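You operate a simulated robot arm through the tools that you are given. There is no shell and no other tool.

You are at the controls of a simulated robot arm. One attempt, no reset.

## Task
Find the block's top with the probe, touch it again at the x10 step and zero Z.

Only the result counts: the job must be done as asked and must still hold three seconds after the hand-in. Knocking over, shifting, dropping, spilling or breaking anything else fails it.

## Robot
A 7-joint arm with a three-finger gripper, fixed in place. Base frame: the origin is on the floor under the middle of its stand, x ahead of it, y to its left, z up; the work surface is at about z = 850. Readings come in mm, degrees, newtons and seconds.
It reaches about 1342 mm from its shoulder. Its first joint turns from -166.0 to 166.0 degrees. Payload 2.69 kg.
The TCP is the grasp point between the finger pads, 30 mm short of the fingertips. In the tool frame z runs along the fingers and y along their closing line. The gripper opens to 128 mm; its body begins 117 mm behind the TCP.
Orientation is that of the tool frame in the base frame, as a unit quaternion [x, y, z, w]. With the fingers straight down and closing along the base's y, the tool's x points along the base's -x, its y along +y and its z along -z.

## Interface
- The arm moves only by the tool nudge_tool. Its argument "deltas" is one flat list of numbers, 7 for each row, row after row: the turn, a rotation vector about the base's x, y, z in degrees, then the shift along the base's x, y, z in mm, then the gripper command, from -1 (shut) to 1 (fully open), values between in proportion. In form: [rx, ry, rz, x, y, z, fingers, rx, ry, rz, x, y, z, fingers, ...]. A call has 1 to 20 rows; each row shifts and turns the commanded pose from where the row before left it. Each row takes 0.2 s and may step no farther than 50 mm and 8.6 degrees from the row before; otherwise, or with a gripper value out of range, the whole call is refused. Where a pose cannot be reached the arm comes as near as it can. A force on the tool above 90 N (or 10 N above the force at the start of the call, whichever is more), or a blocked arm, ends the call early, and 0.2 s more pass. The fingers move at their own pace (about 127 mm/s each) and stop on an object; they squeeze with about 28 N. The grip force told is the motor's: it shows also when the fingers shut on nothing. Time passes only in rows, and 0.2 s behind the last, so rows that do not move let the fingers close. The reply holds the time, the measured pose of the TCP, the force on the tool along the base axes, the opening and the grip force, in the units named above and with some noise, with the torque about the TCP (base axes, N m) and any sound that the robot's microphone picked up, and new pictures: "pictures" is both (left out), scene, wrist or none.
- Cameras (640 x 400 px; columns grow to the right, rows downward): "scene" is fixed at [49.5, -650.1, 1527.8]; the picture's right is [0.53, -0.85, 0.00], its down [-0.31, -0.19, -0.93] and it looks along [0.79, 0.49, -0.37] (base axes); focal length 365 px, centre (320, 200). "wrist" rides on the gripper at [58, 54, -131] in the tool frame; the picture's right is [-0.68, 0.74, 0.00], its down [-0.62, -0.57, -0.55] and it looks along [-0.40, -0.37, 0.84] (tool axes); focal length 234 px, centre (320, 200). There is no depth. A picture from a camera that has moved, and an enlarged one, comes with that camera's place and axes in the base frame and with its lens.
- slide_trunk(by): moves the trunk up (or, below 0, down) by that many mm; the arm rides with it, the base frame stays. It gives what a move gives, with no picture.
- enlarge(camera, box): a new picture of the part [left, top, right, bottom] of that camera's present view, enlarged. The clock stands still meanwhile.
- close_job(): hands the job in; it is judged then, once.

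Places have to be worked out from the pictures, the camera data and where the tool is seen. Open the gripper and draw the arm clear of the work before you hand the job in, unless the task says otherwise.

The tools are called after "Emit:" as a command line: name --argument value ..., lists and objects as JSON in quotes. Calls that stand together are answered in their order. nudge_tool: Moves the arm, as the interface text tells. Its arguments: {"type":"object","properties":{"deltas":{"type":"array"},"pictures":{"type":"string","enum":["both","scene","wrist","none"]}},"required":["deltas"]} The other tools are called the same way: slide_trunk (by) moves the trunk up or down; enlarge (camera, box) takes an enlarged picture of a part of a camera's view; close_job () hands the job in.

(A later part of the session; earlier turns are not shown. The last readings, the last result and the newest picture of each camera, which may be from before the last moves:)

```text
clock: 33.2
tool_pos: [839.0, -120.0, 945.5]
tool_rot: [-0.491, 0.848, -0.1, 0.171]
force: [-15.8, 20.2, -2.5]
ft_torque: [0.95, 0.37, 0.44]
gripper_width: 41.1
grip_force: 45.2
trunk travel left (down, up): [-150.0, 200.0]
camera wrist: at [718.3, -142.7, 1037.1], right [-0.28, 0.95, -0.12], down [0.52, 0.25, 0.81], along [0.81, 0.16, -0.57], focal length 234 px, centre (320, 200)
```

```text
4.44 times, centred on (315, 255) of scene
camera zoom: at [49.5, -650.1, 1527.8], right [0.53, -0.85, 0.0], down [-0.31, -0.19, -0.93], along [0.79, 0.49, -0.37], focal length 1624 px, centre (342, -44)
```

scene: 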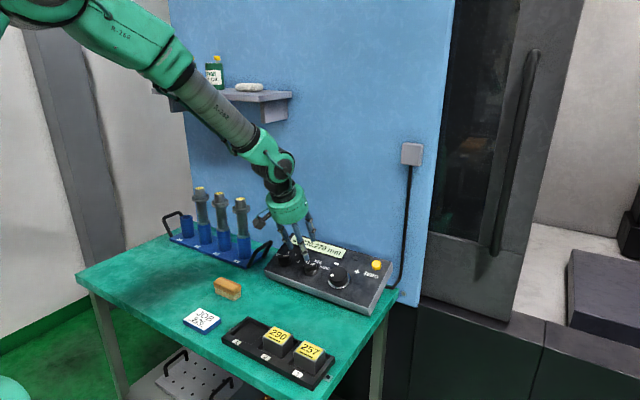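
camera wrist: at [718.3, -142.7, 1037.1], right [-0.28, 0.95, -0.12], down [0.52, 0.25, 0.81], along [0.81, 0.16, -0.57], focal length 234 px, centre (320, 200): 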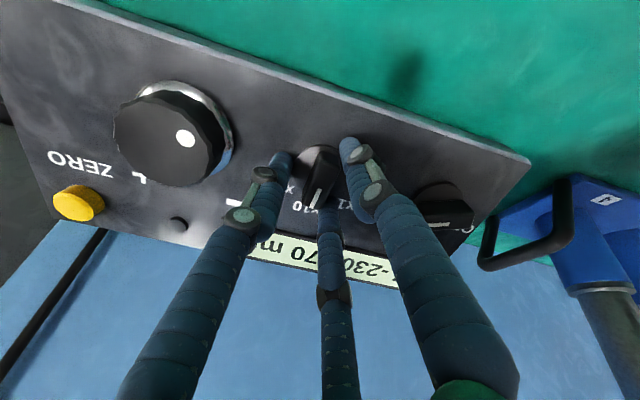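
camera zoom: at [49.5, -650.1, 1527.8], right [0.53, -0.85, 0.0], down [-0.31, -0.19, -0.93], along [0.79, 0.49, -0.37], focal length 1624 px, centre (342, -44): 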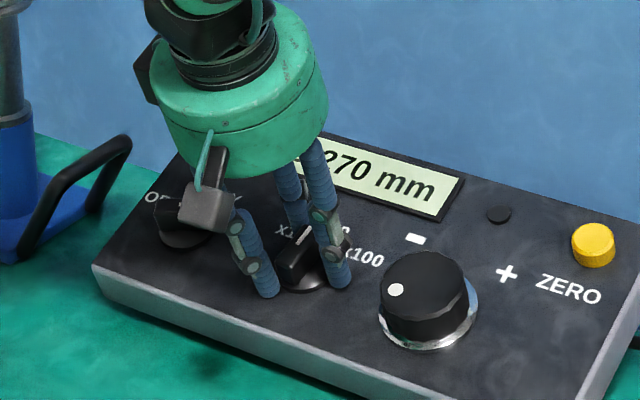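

The pointer is now on x10 and Z still reads -230.270. I release, lift, wind the hand to +60° and move back over the wheel.

Emit:
nudge_tool --deltas '[0, 0, 0, 0, 0, 0, -0.1, 0, 0, 0, 0, 0, 0, -0.1, 0, 0, 0, -17.5, 0, 41.4, -0.1, 0, 0, 0, -17.5, 0, 41.4, 0.3, 2.92, 0, -6.91, 0, -6, 0, 0.3, 2.92, 0, -6.91, 0, -6, 0, 0.3, 2.92, 0, -6.91, 0, -6, 0, 0.3, 2.92, 0, -6.91, 0, -6, 0, 0.3, 2.92, 0, -6.91, 0, -6, 0, 0.3, 2.92, 0, -6.91, 0, -6, 0, 0.3, 2.92, 0, -6.91, 0, -6, 0, 0.3, 2.92, 0, -6.91, 0, -6, 0, 0.3, 2.92, 0, -6.91, 0, -6, 0, 0.3, 2.92, 0, -6.91, 0, -6, 0, 0.3, 2.92, 0, -6.91, 0, -6, 0, 0.3, 2.92, 0, -6.91, 0, -6, 0, 0.3, 2.92, 0, -6.91, 0, -6, 0, 0.3, 2.92, 0, -6.91, 0, -6, 0, 0.3, 2.92, 0, -6.91, 0, -6, 0, 0.3, 2.92, 0, -6.91, 0, -6.2, 0, 0.3]' --pictures "both"

Emit:
enlarge --camera "scene" --box '[260, 210, 400, 310]'

Emit:
enlarge --camera "wrist" --box '[230, 0, 430, 220]'

```text
clock: 37.4
tool_pos: [804.0, -217.6, 1026.5]
tool_rot: [0.491, 0.848, 0.1, 0.172]
force: [0.1, -0.1, 0.6]
ft_torque: [0.0, 0.02, 0.0]
gripper_width: 83.3
grip_force: 0.1
trunk travel left (down, up): [-150.0, 200.0]
camera wrist: at [769.0, -139.5, 1154.4], right [0.9, -0.22, 0.38], down [-0.38, -0.82, 0.43], along [0.21, -0.54, -0.82], focal length 234 px, centre (320, 200)
```

scene: 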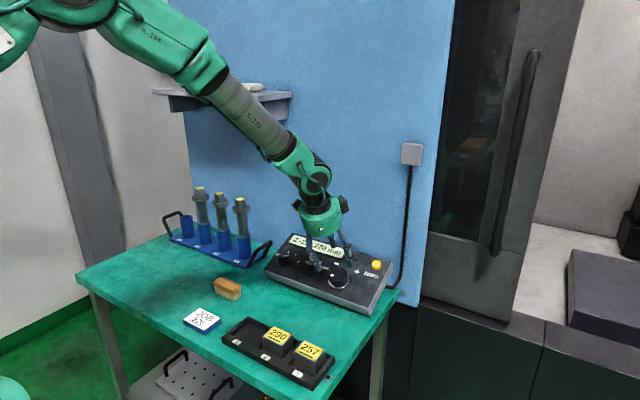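
wrist: 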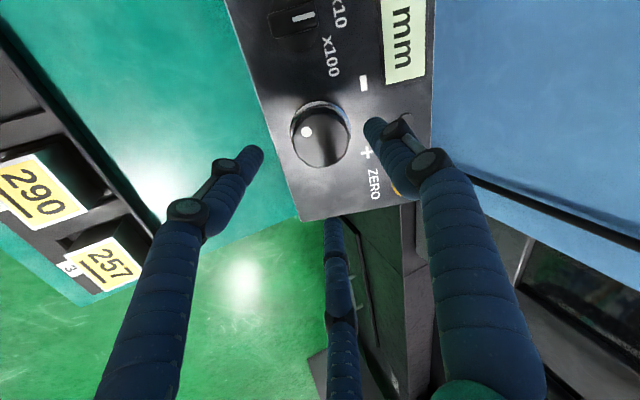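

```text
4.00 times, centred on (330, 260) of scene
camera zoom: at [49.5, -650.1, 1527.8], right [0.53, -0.85, 0.0], down [-0.31, -0.19, -0.93], along [0.79, 0.49, -0.37], focal length 1462 px, centre (280, -40)
```

zoom: 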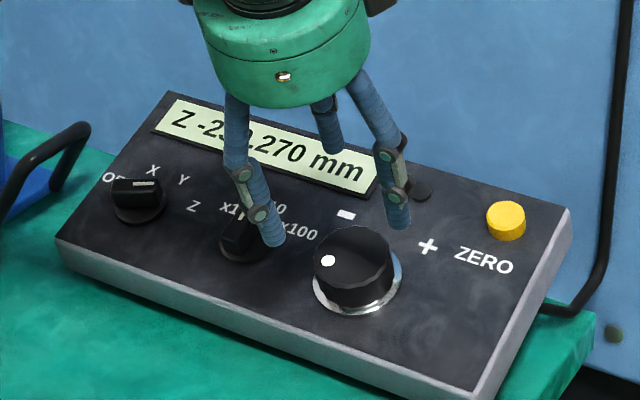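

```text
1.82 times, centred on (330, 110) of wrist
camera zoom: at [769.0, -139.5, 1154.4], right [0.9, -0.22, 0.38], down [-0.38, -0.82, 0.43], along [0.21, -0.54, -0.82], focal length 426 px, centre (302, 364)
```

zoom: 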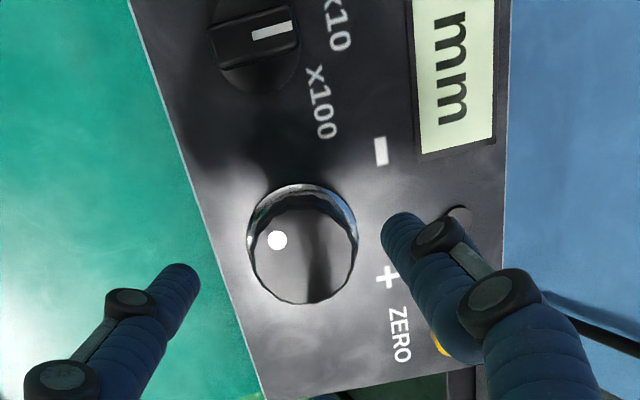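

The step knob points at x10. I lower onto the wheel and grip it again.

Emit:
nudge_tool --deltas '[0, 0, 0, 8.1, 0, -19.35, 0.3, 0, 0, 0, 8.1, 0, -19.35, 0.3, 0, 0, 0, 8.1, 0, -19.35, 0.3, 0, 0, 0, 8.2, 0, -19.3, 0.3, 0, 0, 0, 0, 0, 0, -0.1, 0, 0, 0, 0, 0, 0, -1, 0, 0, 0, 0, 0, 0, -1]' --pictures "wrist"

```text
clock: 39.0
tool_pos: [836.4, -216.3, 950.7]
tool_rot: [0.49, 0.849, 0.1, 0.171]
force: [-16.8, 1.8, 8.7]
ft_torque: [0.23, 0.87, 0.13]
gripper_width: 54.5
grip_force: 45.0
trunk travel left (down, up): [-150.0, 200.0]
camera wrist: at [801.8, -138.3, 1078.0], right [0.9, -0.22, 0.38], down [-0.38, -0.82, 0.43], along [0.21, -0.53, -0.82], focal length 234 px, centre (320, 200)
```

wrist: 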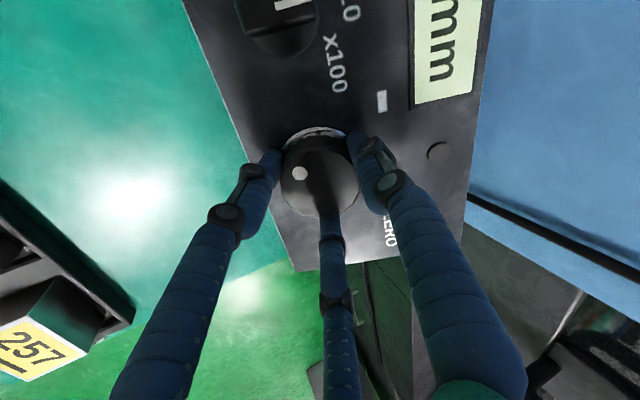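

Gripped. I turn 37.5° counter-clockwise (about 10 steps of 0.01 mm, to roughly -230.37) with a small relief of the side force.

Emit:
nudge_tool --deltas '[-2.92, 0, 6.91, -0.8, 0, -0.35, -1, -2.92, 0, 6.91, 0, 0, 0, -1, -2.92, 0, 6.91, 0, 0, 0, -1, -2.92, 0, 6.91, 0, 0, 0, -1, -2.92, 0, 6.91, 0, 0, 0, -1]' --pictures "both"

Emit:
enlarge --camera "wrist" --box '[330, 0, 630, 200]'

Emit:
enlarge --camera "scene" --box '[260, 210, 400, 310]'

```text
clock: 40.2
tool_pos: [835.2, -217.9, 949.8]
tool_rot: [0.19, 0.961, 0.038, 0.196]
force: [4.4, 17.6, 2.0]
ft_torque: [0.87, -0.27, 0.38]
gripper_width: 54.5
grip_force: 44.4
trunk travel left (down, up): [-150.0, 200.0]
camera wrist: at [754.6, -143.9, 1058.2], right [0.83, 0.42, 0.35], down [0.11, -0.76, 0.64], along [0.54, -0.5, -0.68], focal length 234 px, centre (320, 200)
```

scene: 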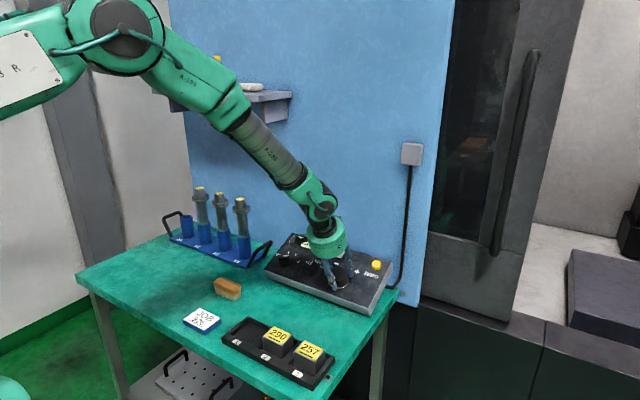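
wrist: 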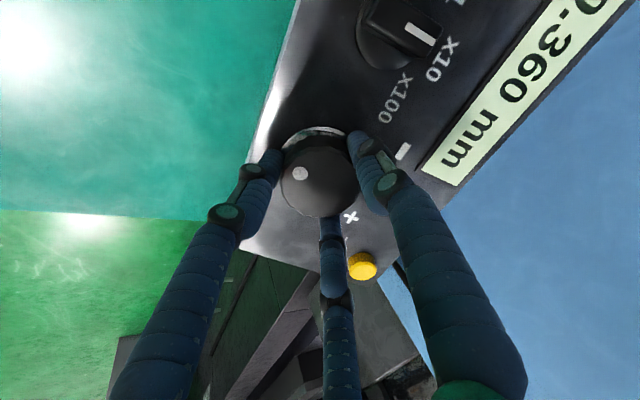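

```text
2.00 times, centred on (480, 100) of wrist
camera zoom: at [754.6, -143.9, 1058.2], right [0.83, 0.42, 0.35], down [0.11, -0.76, 0.64], along [0.54, -0.5, -0.68], focal length 468 px, centre (0, 400)
```

zoom: 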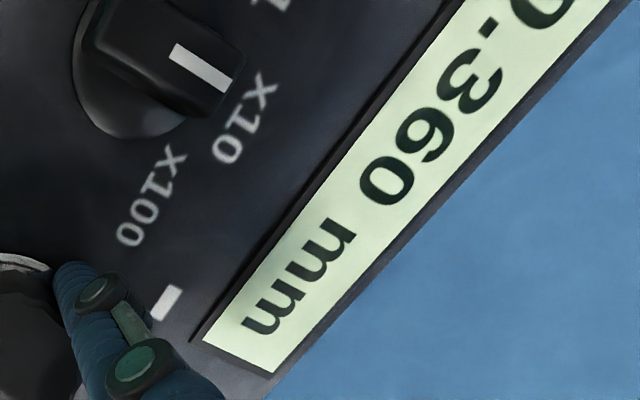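

```text
4.00 times, centred on (330, 260) of scene
camera zoom: at [49.5, -650.1, 1527.8], right [0.53, -0.85, 0.0], down [-0.31, -0.19, -0.93], along [0.79, 0.49, -0.37], focal length 1462 px, centre (280, -40)
```

zoom: 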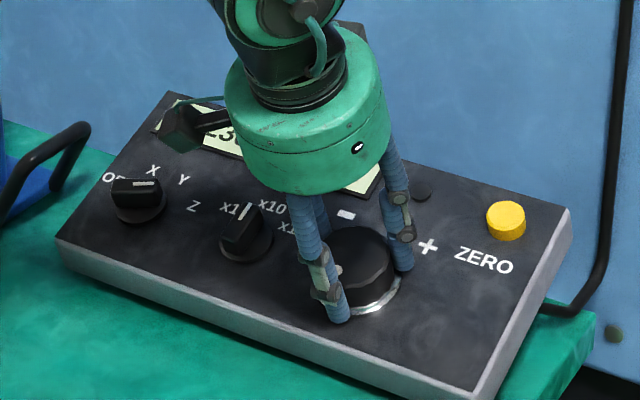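

Z reads -230.360 at the x10 step with the lamp dark. I go on 15° (about 4 steps).

Emit:
nudge_tool --deltas '[-2.92, 0, 6.91, 0.3, 1.2, 0.1, -1, -2.92, 0, 6.91, 0, 0, 0, -1]' --pictures "both"

Emit:
enlarge --camera "wrist" --box '[340, 0, 640, 260]'

Emit:
enlarge --camera "scene" --box '[260, 210, 400, 310]'

```text
clock: 40.8
tool_pos: [835.8, -217.2, 950.4]
tool_rot: [0.063, 0.978, 0.013, 0.199]
force: [9.3, 2.0, 0.8]
ft_torque: [0.08, -0.5, 0.02]
gripper_width: 54.5
grip_force: 44.9
trunk travel left (down, up): [-150.0, 200.0]
camera wrist: at [738.5, -154.8, 1051.4], right [0.71, 0.64, 0.3], down [0.28, -0.64, 0.72], along [0.65, -0.42, -0.63], focal length 234 px, centre (320, 200)
```

scene: 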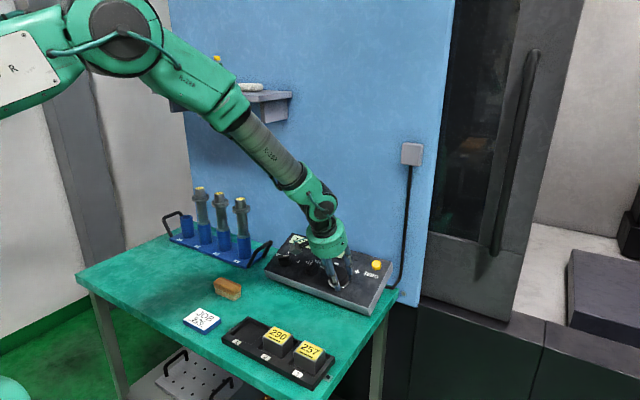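
wrist: 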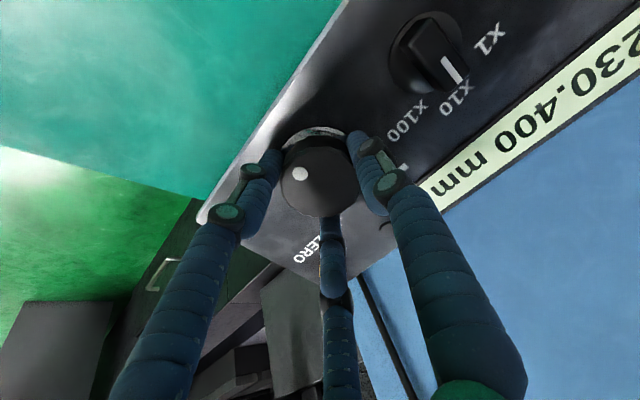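

```text
1.54 times, centred on (490, 130) of wrist
camera zoom: at [738.5, -154.8, 1051.4], right [0.71, 0.64, 0.3], down [0.28, -0.64, 0.72], along [0.65, -0.42, -0.63], focal length 360 px, centre (58, 308)
```

zoom: 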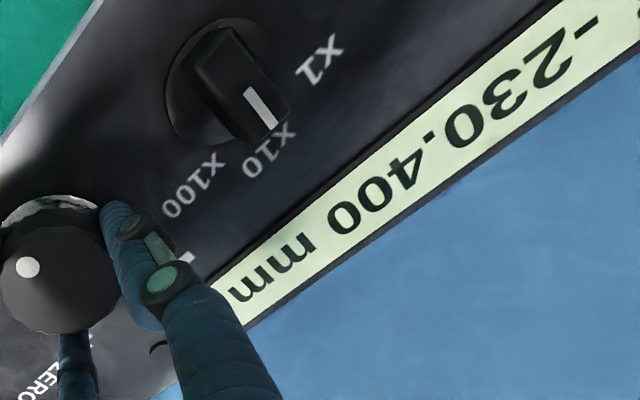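

```text
4.00 times, centred on (330, 260) of scene
camera zoom: at [49.5, -650.1, 1527.8], right [0.53, -0.85, 0.0], down [-0.31, -0.19, -0.93], along [0.79, 0.49, -0.37], focal length 1462 px, centre (280, -40)
```

zoom: 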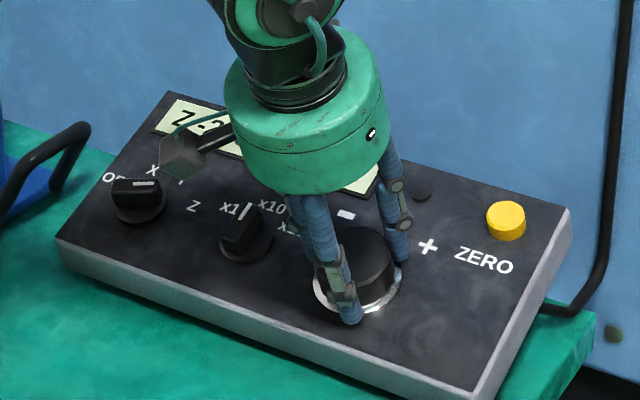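

Z -230.400, lamp dark. From here I go one or two steps at a time: first 7.2°.

Emit:
nudge_tool --deltas '[-1.4, 0, 3.32, -0.2, 0, 0, -1, -1.4, 0, 3.32, 0, 0, 0, -1]' --pictures "both"

Emit:
enlarge --camera "wrist" --box '[340, 0, 640, 260]'

Emit:
enlarge --camera "scene" --box '[330, 225, 400, 290]'

```text
clock: 41.4
tool_pos: [836.1, -218.2, 949.8]
tool_rot: [0.002, 0.98, 0.0, 0.199]
force: [12.1, -5.7, -0.1]
ft_torque: [-0.2, -0.38, -0.14]
gripper_width: 54.4
grip_force: 45.0
trunk travel left (down, up): [-150.0, 200.0]
camera wrist: at [731.8, -161.7, 1048.7], right [0.63, 0.73, 0.26], down [0.35, -0.57, 0.74], along [0.7, -0.37, -0.61], focal length 234 px, centre (320, 200)
```

scene: 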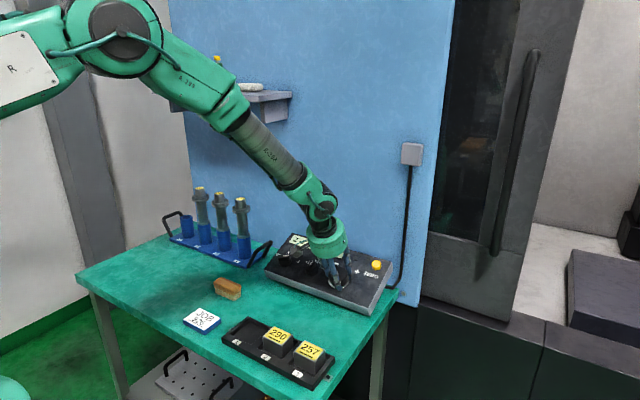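
wrist: 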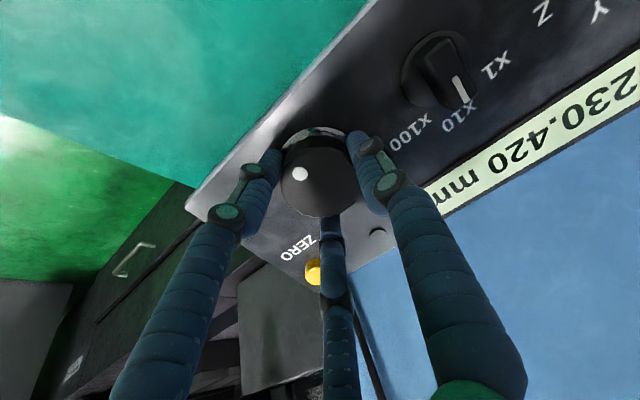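

```text
1.54 times, centred on (490, 130) of wrist
camera zoom: at [731.8, -161.7, 1048.7], right [0.63, 0.73, 0.26], down [0.35, -0.57, 0.74], along [0.7, -0.37, -0.61], focal length 360 px, centre (58, 308)
```

zoom: 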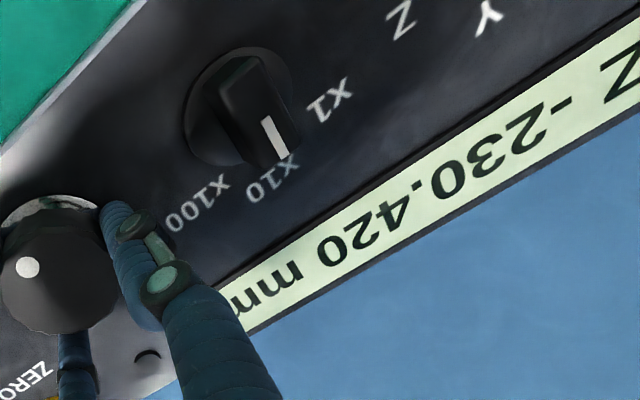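

```text
6.15 times, centred on (365, 258) of scene
camera zoom: at [49.5, -650.1, 1527.8], right [0.53, -0.85, 0.0], down [-0.31, -0.19, -0.93], along [0.79, 0.49, -0.37], focal length 2249 px, centre (43, -154)
```

zoom: 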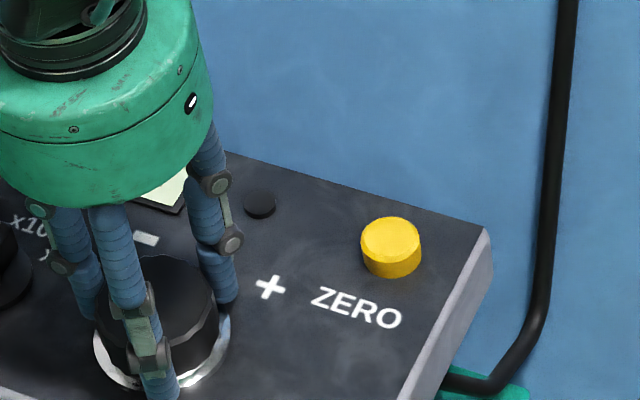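

Z -230.420, the lamp (right of the hand) still dark. I turn one step, 3.6°.

Emit:
nudge_tool --deltas '[-1.4, 0, 3.32, -0.4, 0, 0, -1]' --pictures "both"

Emit:
enlarge --camera "wrist" --box '[340, 0, 640, 260]'

Emit:
enlarge --camera "scene" --box '[330, 225, 400, 290]'

```text
clock: 41.8
tool_pos: [834.8, -217.9, 951.5]
tool_rot: [-0.027, 0.98, -0.006, 0.199]
force: [7.8, -13.0, 2.9]
ft_torque: [-0.36, -0.15, -0.19]
gripper_width: 54.4
grip_force: 44.5
trunk travel left (down, up): [-150.0, 200.0]
camera wrist: at [728.8, -165.5, 1047.5], right [0.58, 0.77, 0.25], down [0.38, -0.53, 0.76], along [0.72, -0.35, -0.6], focal length 234 px, centre (320, 200)
```

scene: 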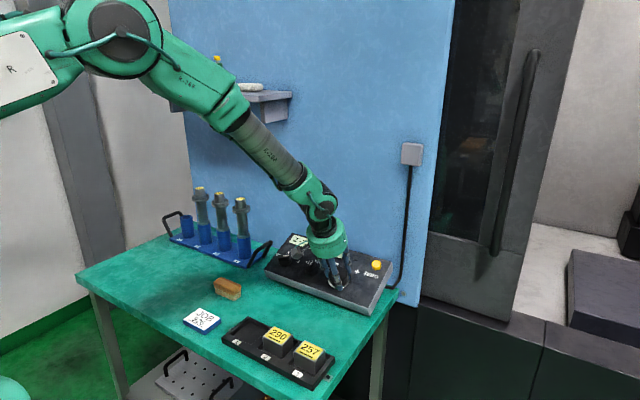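
wrist: 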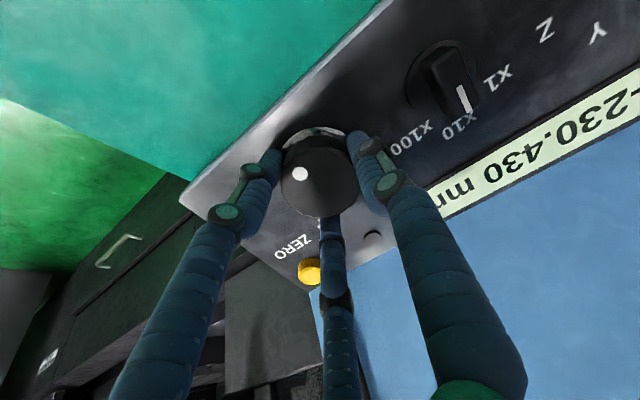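

```text
1.54 times, centred on (490, 130) of wrist
camera zoom: at [728.8, -165.5, 1047.5], right [0.58, 0.77, 0.25], down [0.38, -0.53, 0.76], along [0.72, -0.35, -0.6], focal length 360 px, centre (58, 308)
```

zoom: 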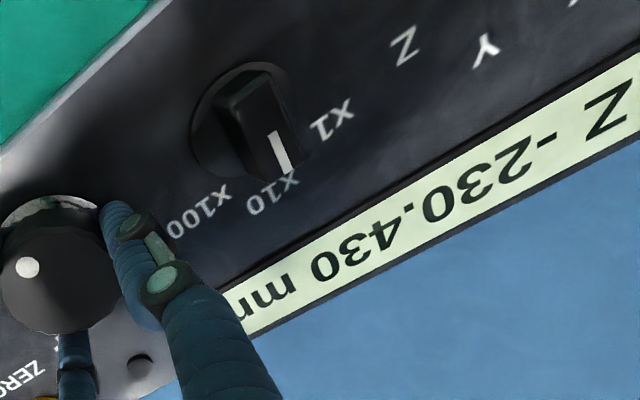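

```text
6.15 times, centred on (365, 258) of scene
camera zoom: at [49.5, -650.1, 1527.8], right [0.53, -0.85, 0.0], down [-0.31, -0.19, -0.93], along [0.79, 0.49, -0.37], focal length 2249 px, centre (43, -154)
```

zoom: 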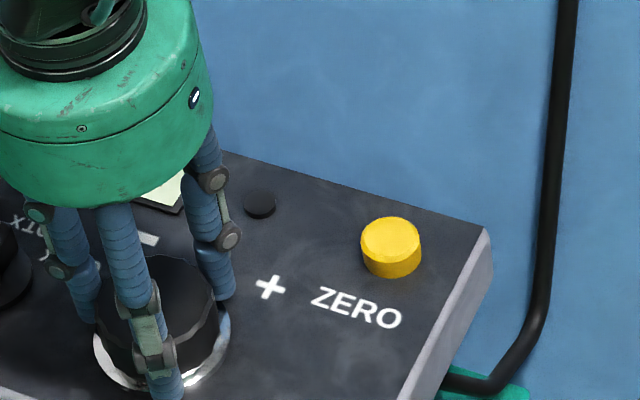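

Z -230.430, lamp dark. One more step, with a small relief of the side force.

Emit:
nudge_tool --deltas '[-1.4, 0, 3.32, 0, -0.6, 0, -1]' --pictures "both"

Emit:
enlarge --camera "wrist" --box '[340, 0, 640, 260]'

Emit:
enlarge --camera "scene" --box '[330, 225, 400, 290]'

```text
clock: 42.2
tool_pos: [836.3, -216.7, 951.8]
tool_rot: [-0.059, 0.978, -0.012, 0.199]
force: [12.7, -9.8, 3.2]
ft_torque: [-0.08, -0.35, -0.02]
gripper_width: 54.4
grip_force: 44.7
trunk travel left (down, up): [-150.0, 200.0]
camera wrist: at [726.0, -169.5, 1046.3], right [0.54, 0.81, 0.23], down [0.41, -0.49, 0.77], along [0.74, -0.32, -0.6], focal length 234 px, centre (320, 200)
```

scene: 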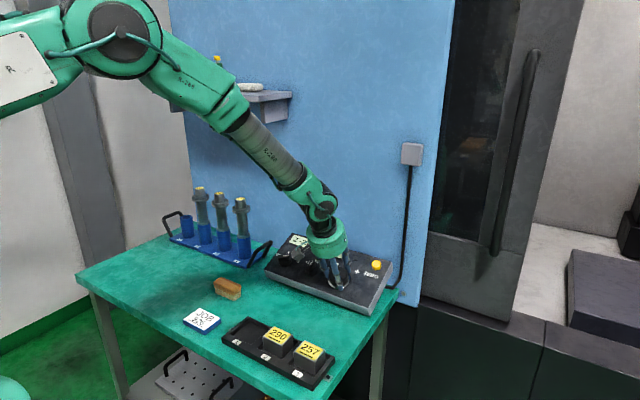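
wrist: 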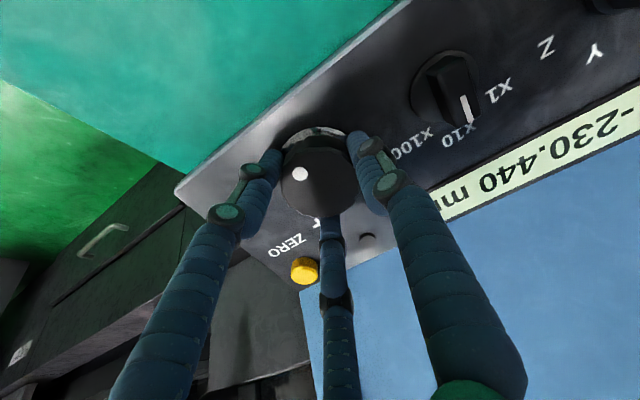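

```text
1.54 times, centred on (490, 130) of wrist
camera zoom: at [726.0, -169.5, 1046.3], right [0.54, 0.81, 0.23], down [0.41, -0.49, 0.77], along [0.74, -0.32, -0.6], focal length 360 px, centre (58, 308)
```

zoom: 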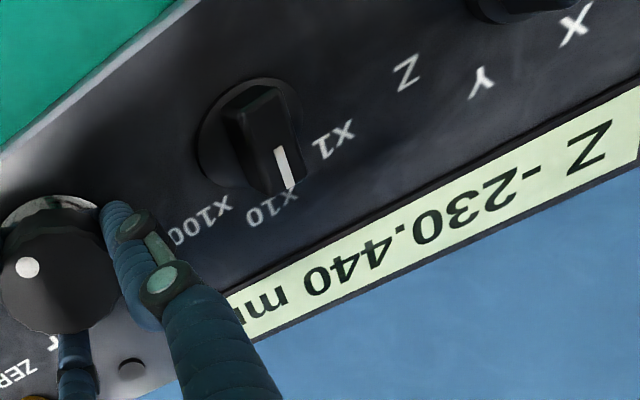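

```text
6.15 times, centred on (365, 258) of scene
camera zoom: at [49.5, -650.1, 1527.8], right [0.53, -0.85, 0.0], down [-0.31, -0.19, -0.93], along [0.79, 0.49, -0.37], focal length 2249 px, centre (43, -154)
```

zoom: 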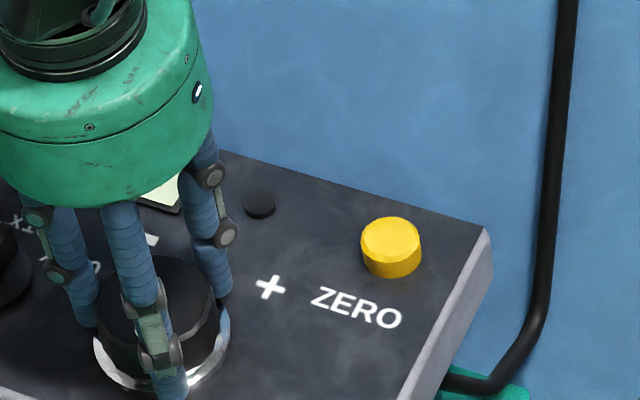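

Z -230.440, lamp dark. One more step.

Emit:
nudge_tool --deltas '[-1.4, 0, 3.32, 0.2, -0.2, 0, -1]' --pictures "both"

Emit:
enlarge --camera "wrist" --box '[340, 0, 640, 260]'

Emit:
enlarge --camera "scene" --box '[330, 225, 400, 290]'

```text
clock: 42.6
tool_pos: [835.4, -216.5, 950.3]
tool_rot: [-0.09, 0.976, -0.018, 0.198]
force: [8.9, -12.9, 6.3]
ft_torque: [-0.3, -0.56, -0.11]
gripper_width: 54.3
grip_force: 45.2
trunk travel left (down, up): [-150.0, 200.0]
camera wrist: at [723.5, -173.7, 1045.4], right [0.49, 0.85, 0.21], down [0.44, -0.44, 0.78], along [0.75, -0.29, -0.59], focal length 234 px, centre (320, 200)
```

scene: 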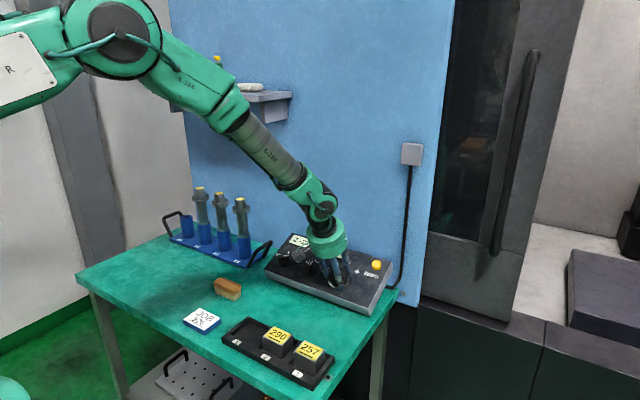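
wrist: 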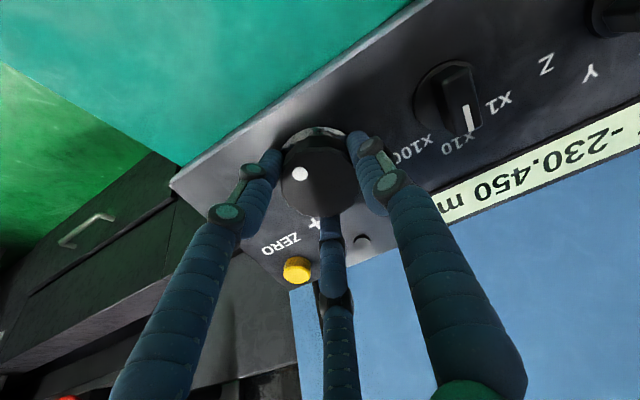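

```text
1.54 times, centred on (490, 130) of wrist
camera zoom: at [723.5, -173.7, 1045.4], right [0.49, 0.85, 0.21], down [0.44, -0.44, 0.78], along [0.75, -0.29, -0.59], focal length 360 px, centre (58, 308)
```

zoom: 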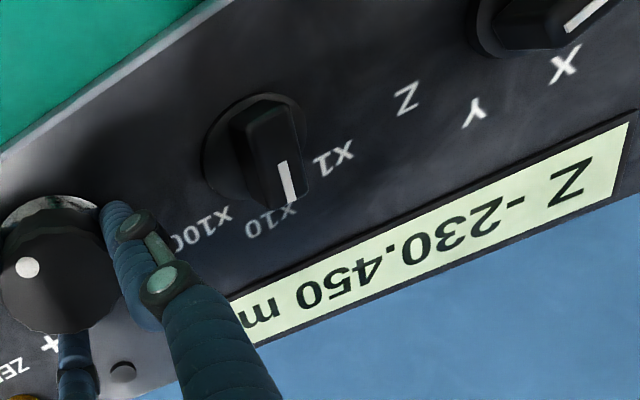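

```text
6.15 times, centred on (365, 258) of scene
camera zoom: at [49.5, -650.1, 1527.8], right [0.53, -0.85, 0.0], down [-0.31, -0.19, -0.93], along [0.79, 0.49, -0.37], focal length 2249 px, centre (43, -154)
```

zoom: 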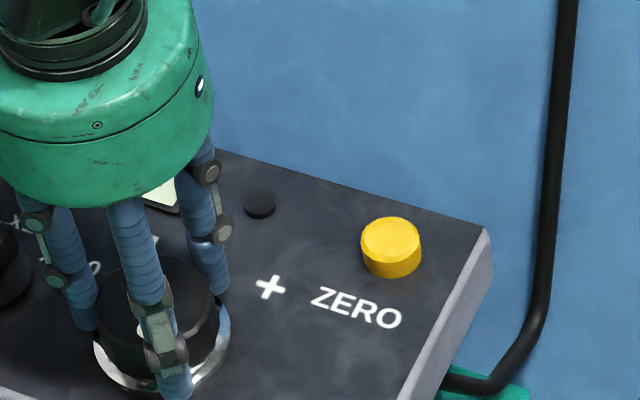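

Z -230.450, still dark. Another single step.

Emit:
nudge_tool --deltas '[-1.4, 0, 3.32, 0.2, -0.3, 0, -1]' --pictures "both"

Emit:
enlarge --camera "wrist" --box '[340, 0, 640, 260]'

Emit:
enlarge --camera "scene" --box '[330, 225, 400, 290]'

```text
clock: 43.0
tool_pos: [836.9, -216.5, 950.6]
tool_rot: [-0.12, 0.973, -0.025, 0.197]
force: [13.7, -8.5, 3.7]
ft_torque: [0.04, -0.37, -0.01]
gripper_width: 54.6
grip_force: 44.9
trunk travel left (down, up): [-150.0, 200.0]
camera wrist: at [721.2, -178.0, 1044.4], right [0.44, 0.88, 0.19], down [0.46, -0.4, 0.79], along [0.77, -0.26, -0.58], focal length 234 px, centre (320, 200)
```

scene: 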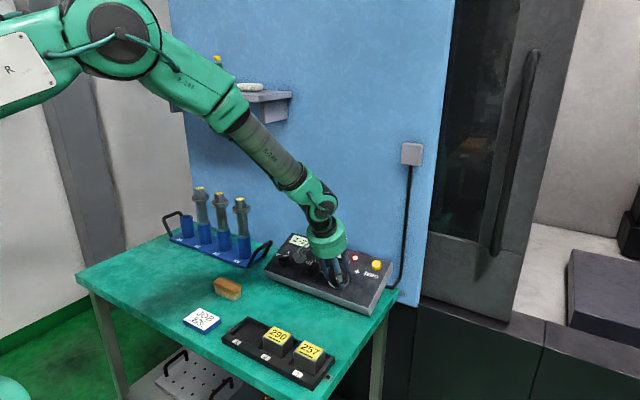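
wrist: 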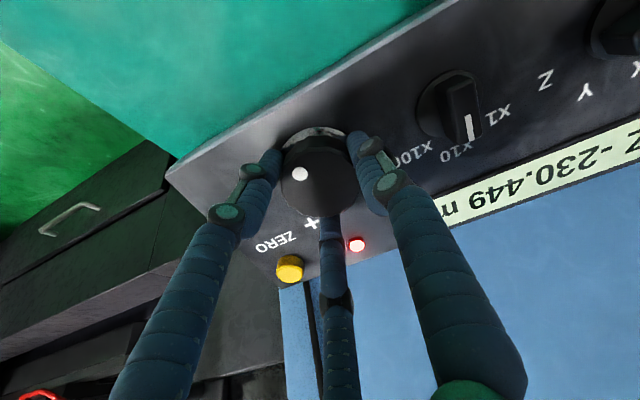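

```text
1.54 times, centred on (490, 130) of wrist
camera zoom: at [721.2, -178.0, 1044.4], right [0.44, 0.88, 0.19], down [0.46, -0.4, 0.79], along [0.77, -0.26, -0.58], focal length 360 px, centre (58, 308)
```

zoom: 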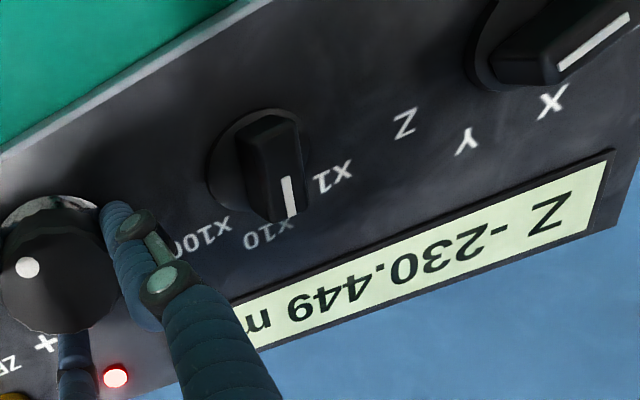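

```text
6.15 times, centred on (365, 258) of scene
camera zoom: at [49.5, -650.1, 1527.8], right [0.53, -0.85, 0.0], down [-0.31, -0.19, -0.93], along [0.79, 0.49, -0.37], focal length 2249 px, centre (43, -154)
```

zoom: 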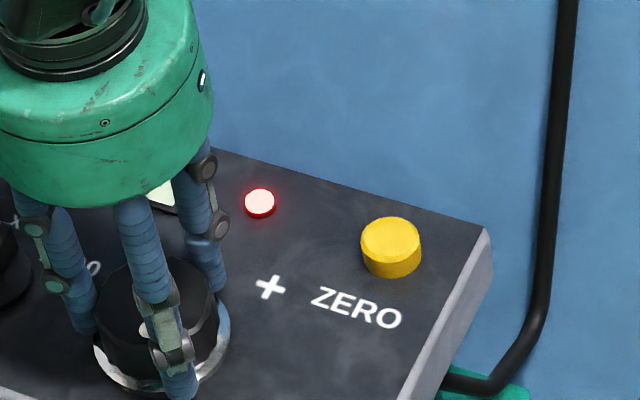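

Touch at the x10 step: the lamp is lit and the display reads Z -230.449. I now open the fingers gently, lift straight off the wheel without turning it, and check that the lamp and value stay.

Emit:
nudge_tool --deltas '[0, 0, 0, 0, 0, 0, 0.3, 0, 0, 0, 0, 0, 0, 0.3, 0, 0, 0, -17.5, 0, 41.4, 0.3, 0, 0, 0, -17.5, 0, 41.4, 0.3]' --pictures "both"

Emit:
enlarge --camera "scene" --box '[260, 210, 400, 310]'

Emit:
enlarge --camera "wrist" --box '[240, 60, 540, 260]'

```text
clock: 44.0
tool_pos: [798.4, -215.5, 1034.6]
tool_rot: [-0.12, 0.973, -0.025, 0.196]
force: [-0.3, 0.2, -0.2]
ft_torque: [0.03, 0.01, 0.01]
gripper_width: 83.2
grip_force: 0.1
trunk travel left (down, up): [-150.0, 200.0]
camera wrist: at [683.3, -176.3, 1126.4], right [0.44, 0.88, 0.19], down [0.46, -0.4, 0.79], along [0.77, -0.26, -0.58], focal length 234 px, centre (320, 200)
```

scene: 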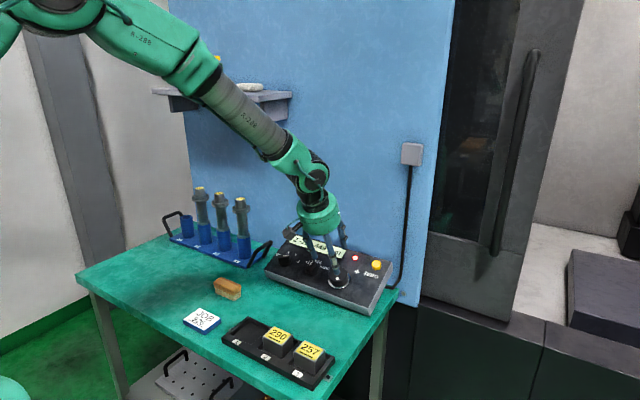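
wrist: 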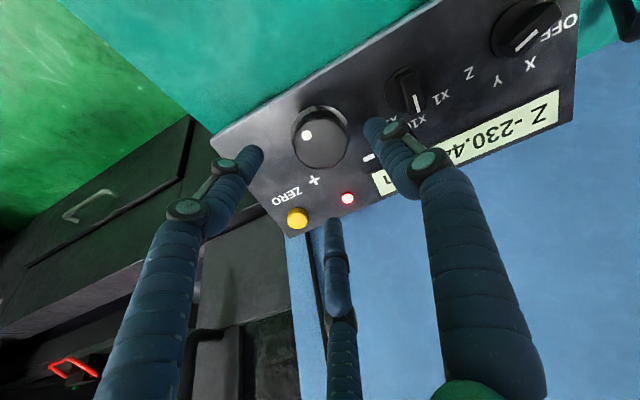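

```text
4.00 times, centred on (330, 260) of scene
camera zoom: at [49.5, -650.1, 1527.8], right [0.53, -0.85, 0.0], down [-0.31, -0.19, -0.93], along [0.79, 0.49, -0.37], focal length 1462 px, centre (280, -40)
```

zoom: 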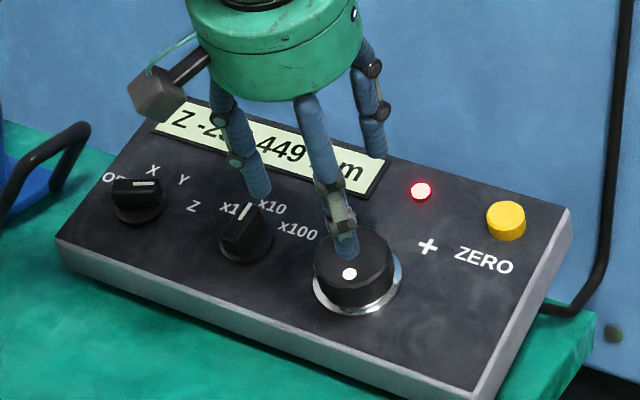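

```text
2.00 times, centred on (390, 160) of wrist
camera zoom: at [683.3, -176.3, 1126.4], right [0.44, 0.88, 0.19], down [0.46, -0.4, 0.79], along [0.77, -0.26, -0.58], focal length 468 px, centre (180, 280)
```

zoom: 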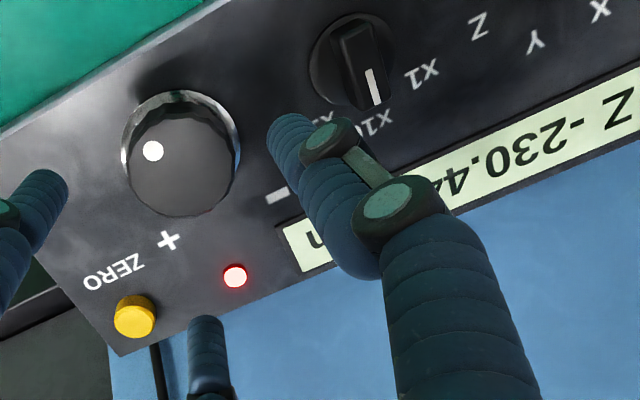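

The value holds at -230.449 with the lamp lit. The ZERO button comes out about 85 mm upslope and 84 mm to the right of the wheel, near [927, -301, 951]; I close the fingers and move over it, staying well above the panel.

Emit:
nudge_tool --deltas '[0, 0, 0, 28.8, -28, 4.6, 0, 0, 0, 0, 28.8, -28, 4.6, -1, 0, 0, 0, 28.7, -27.9, 4.7, -1, 0, 0, 0, 0, 0, 0, -1]' --pictures "both"

Emit:
enlarge --camera "wrist" --box '[220, 60, 420, 220]'

Emit:
enlarge --camera "scene" --box '[270, 200, 410, 300]'

```text
clock: 45.0
tool_pos: [885.4, -301.0, 1047.8]
tool_rot: [-0.12, 0.973, -0.024, 0.196]
force: [-0.4, -0.5, -0.3]
ft_torque: [0.01, -0.04, 0.04]
gripper_width: 1.9
grip_force: 27.9
trunk travel left (down, up): [-150.0, 200.0]
camera wrist: at [769.8, -261.7, 1140.7], right [0.44, 0.88, 0.19], down [0.46, -0.4, 0.79], along [0.77, -0.26, -0.58], focal length 234 px, centre (320, 200)
```

scene: 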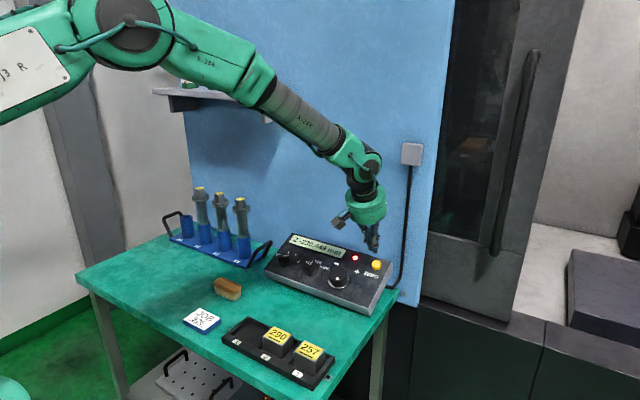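
wrist: 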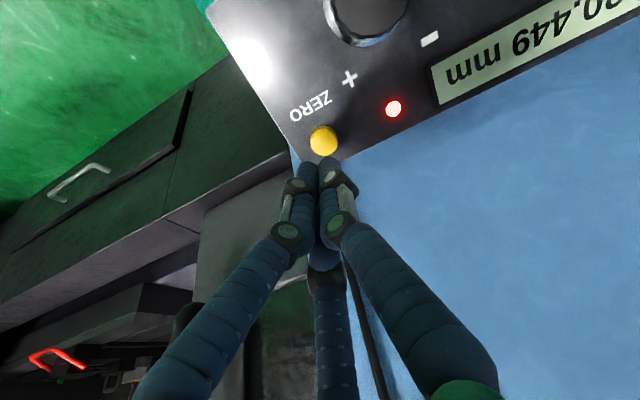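

```text
2.50 times, centred on (320, 140) of wrist
camera zoom: at [769.8, -261.7, 1140.7], right [0.44, 0.88, 0.19], down [0.46, -0.4, 0.79], along [0.77, -0.26, -0.58], focal length 585 px, centre (320, 350)
```

zoom: 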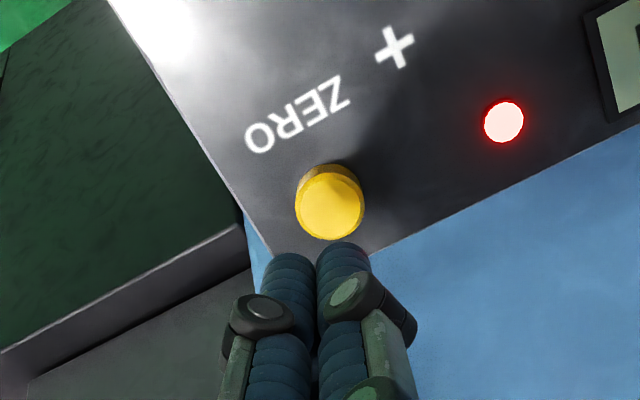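

```text
4.00 times, centred on (340, 250) of scene
camera zoom: at [49.5, -650.1, 1527.8], right [0.53, -0.85, 0.0], down [-0.31, -0.19, -0.93], along [0.79, 0.49, -0.37], focal length 1462 px, centre (240, 0)
```

zoom: 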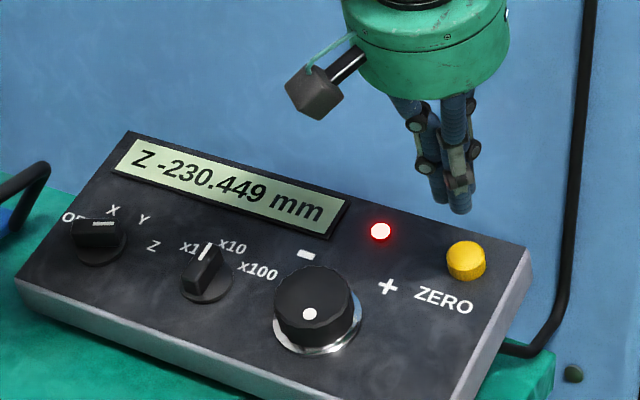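

The button is about 4 mm upslope and 3 mm left of the tool axis. I correct that and lower about 58 mm, stopping short of the button.

Emit:
nudge_tool --deltas '[0, 0, 0, 4.05, 2.75, 1.7, -1, 0, 0, 0, 11.3, 0, -26.7, -1, 0, 0, 0, 11.3, 0, -26.7, -1]' --pictures "both"

Emit:
enlarge --camera "wrist" --box '[220, 80, 420, 240]'

Emit:
enlarge --camera "scene" --box '[320, 200, 410, 300]'

```text
clock: 45.8
tool_pos: [911.2, -299.2, 994.1]
tool_rot: [-0.121, 0.973, -0.024, 0.196]
force: [0.8, 0.3, -0.2]
ft_torque: [0.0, 0.0, 0.02]
gripper_width: 2.2
grip_force: 27.8
trunk travel left (down, up): [-150.0, 200.0]
camera wrist: at [797.0, -258.5, 1087.5], right [0.44, 0.88, 0.19], down [0.46, -0.4, 0.79], along [0.77, -0.26, -0.58], focal length 234 px, centre (320, 200)
```

scene: 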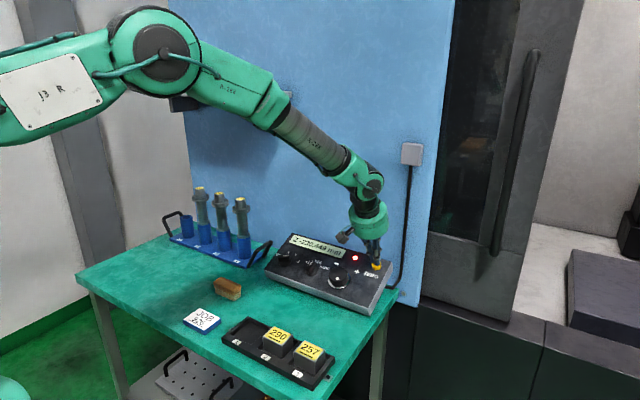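
wrist: 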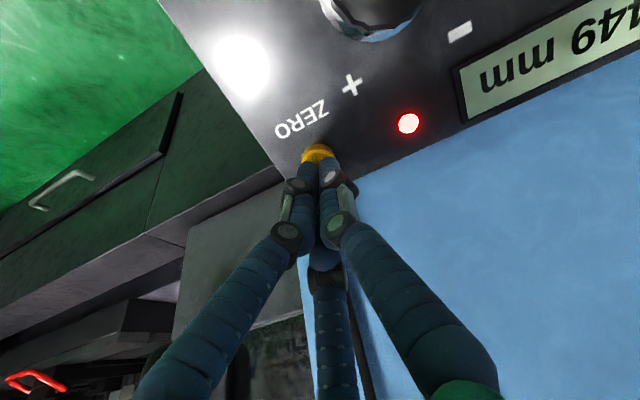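

```text
2.50 times, centred on (320, 160) of wrist
camera zoom: at [797.0, -258.5, 1087.5], right [0.44, 0.88, 0.19], down [0.46, -0.4, 0.79], along [0.77, -0.26, -0.58], focal length 585 px, centre (320, 300)
```

zoom: 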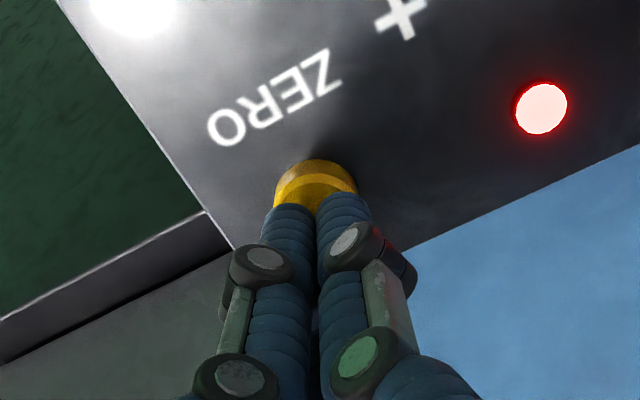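

```text
4.00 times, centred on (365, 250) of scene
camera zoom: at [49.5, -650.1, 1527.8], right [0.53, -0.85, 0.0], down [-0.31, -0.19, -0.93], along [0.79, 0.49, -0.37], focal length 1462 px, centre (140, 0)
```

zoom: 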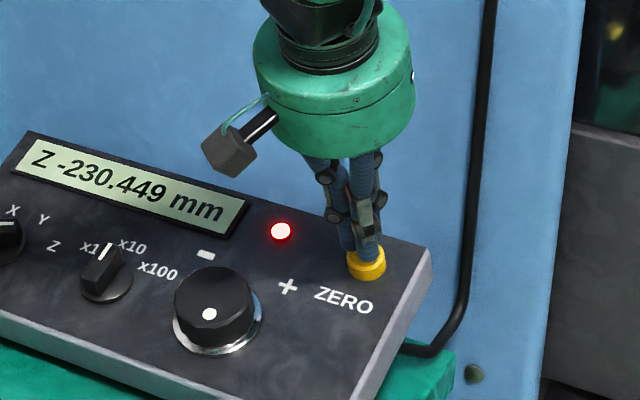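

The fingertips are centred over the button and the display is in clear view. I press down in small steps, watching the force: first 8 mm.

Emit:
nudge_tool --deltas '[0, 0, 0, 1.56, 0, -3.68, -1, 0, 0, 0, 1.56, 0, -3.68, -1]' --pictures "scene"

Emit:
enlarge --camera "scene" --box '[280, 210, 410, 300]'

```text
clock: 46.4
tool_pos: [915.3, -299.8, 987.0]
tool_rot: [-0.12, 0.973, -0.024, 0.197]
force: [0.1, 1.0, 0.0]
ft_torque: [0.0, 0.02, 0.01]
gripper_width: 2.4
grip_force: 27.9
trunk travel left (down, up): [-150.0, 200.0]
```

scene: 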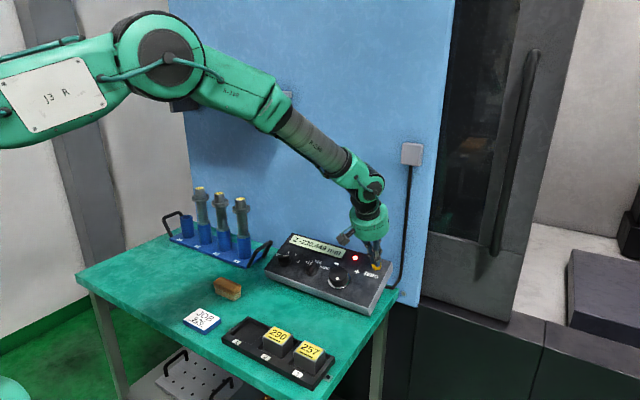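

```text
4.44 times, centred on (345, 255) of scene
camera zoom: at [49.5, -650.1, 1527.8], right [0.53, -0.85, 0.0], down [-0.31, -0.19, -0.93], along [0.79, 0.49, -0.37], focal length 1624 px, centre (209, -44)
```

zoom: 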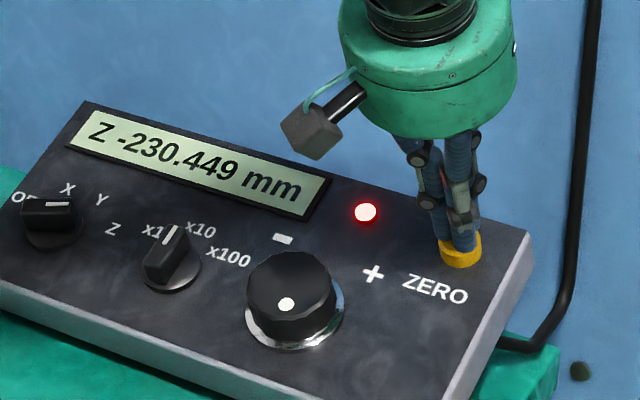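

No contact force yet. I lower another 5 mm in small rows.

Emit:
nudge_tool --deltas '[0, 0, 0, 0.97, 0, -2.3, -1, 0, 0, 0, 0.97, 0, -2.3, -1]' --pictures "scene"

Emit:
enlarge --camera "scene" --box '[280, 210, 410, 300]'

```text
clock: 47.0
tool_pos: [918.1, -298.2, 983.1]
tool_rot: [-0.12, 0.973, -0.025, 0.197]
force: [-1.5, -0.7, 1.9]
ft_torque: [0.0, 0.03, -0.03]
gripper_width: 6.0
grip_force: 31.3
trunk travel left (down, up): [-150.0, 200.0]
heard: click
```

scene: 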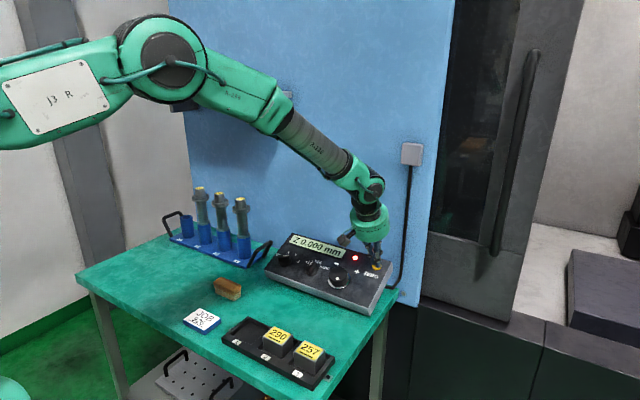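

```text
4.44 times, centred on (345, 255) of scene
camera zoom: at [49.5, -650.1, 1527.8], right [0.53, -0.85, 0.0], down [-0.31, -0.19, -0.93], along [0.79, 0.49, -0.37], focal length 1624 px, centre (209, -44)
```

zoom: 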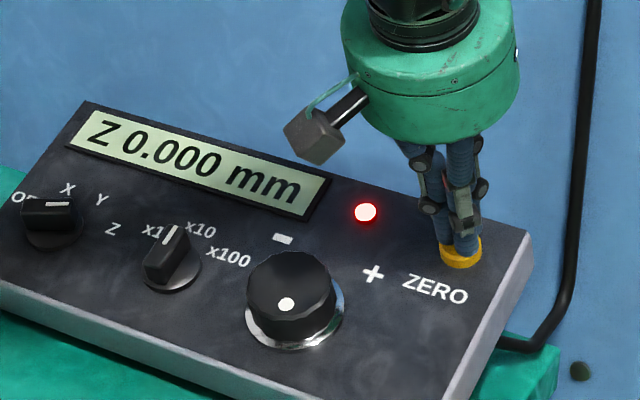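

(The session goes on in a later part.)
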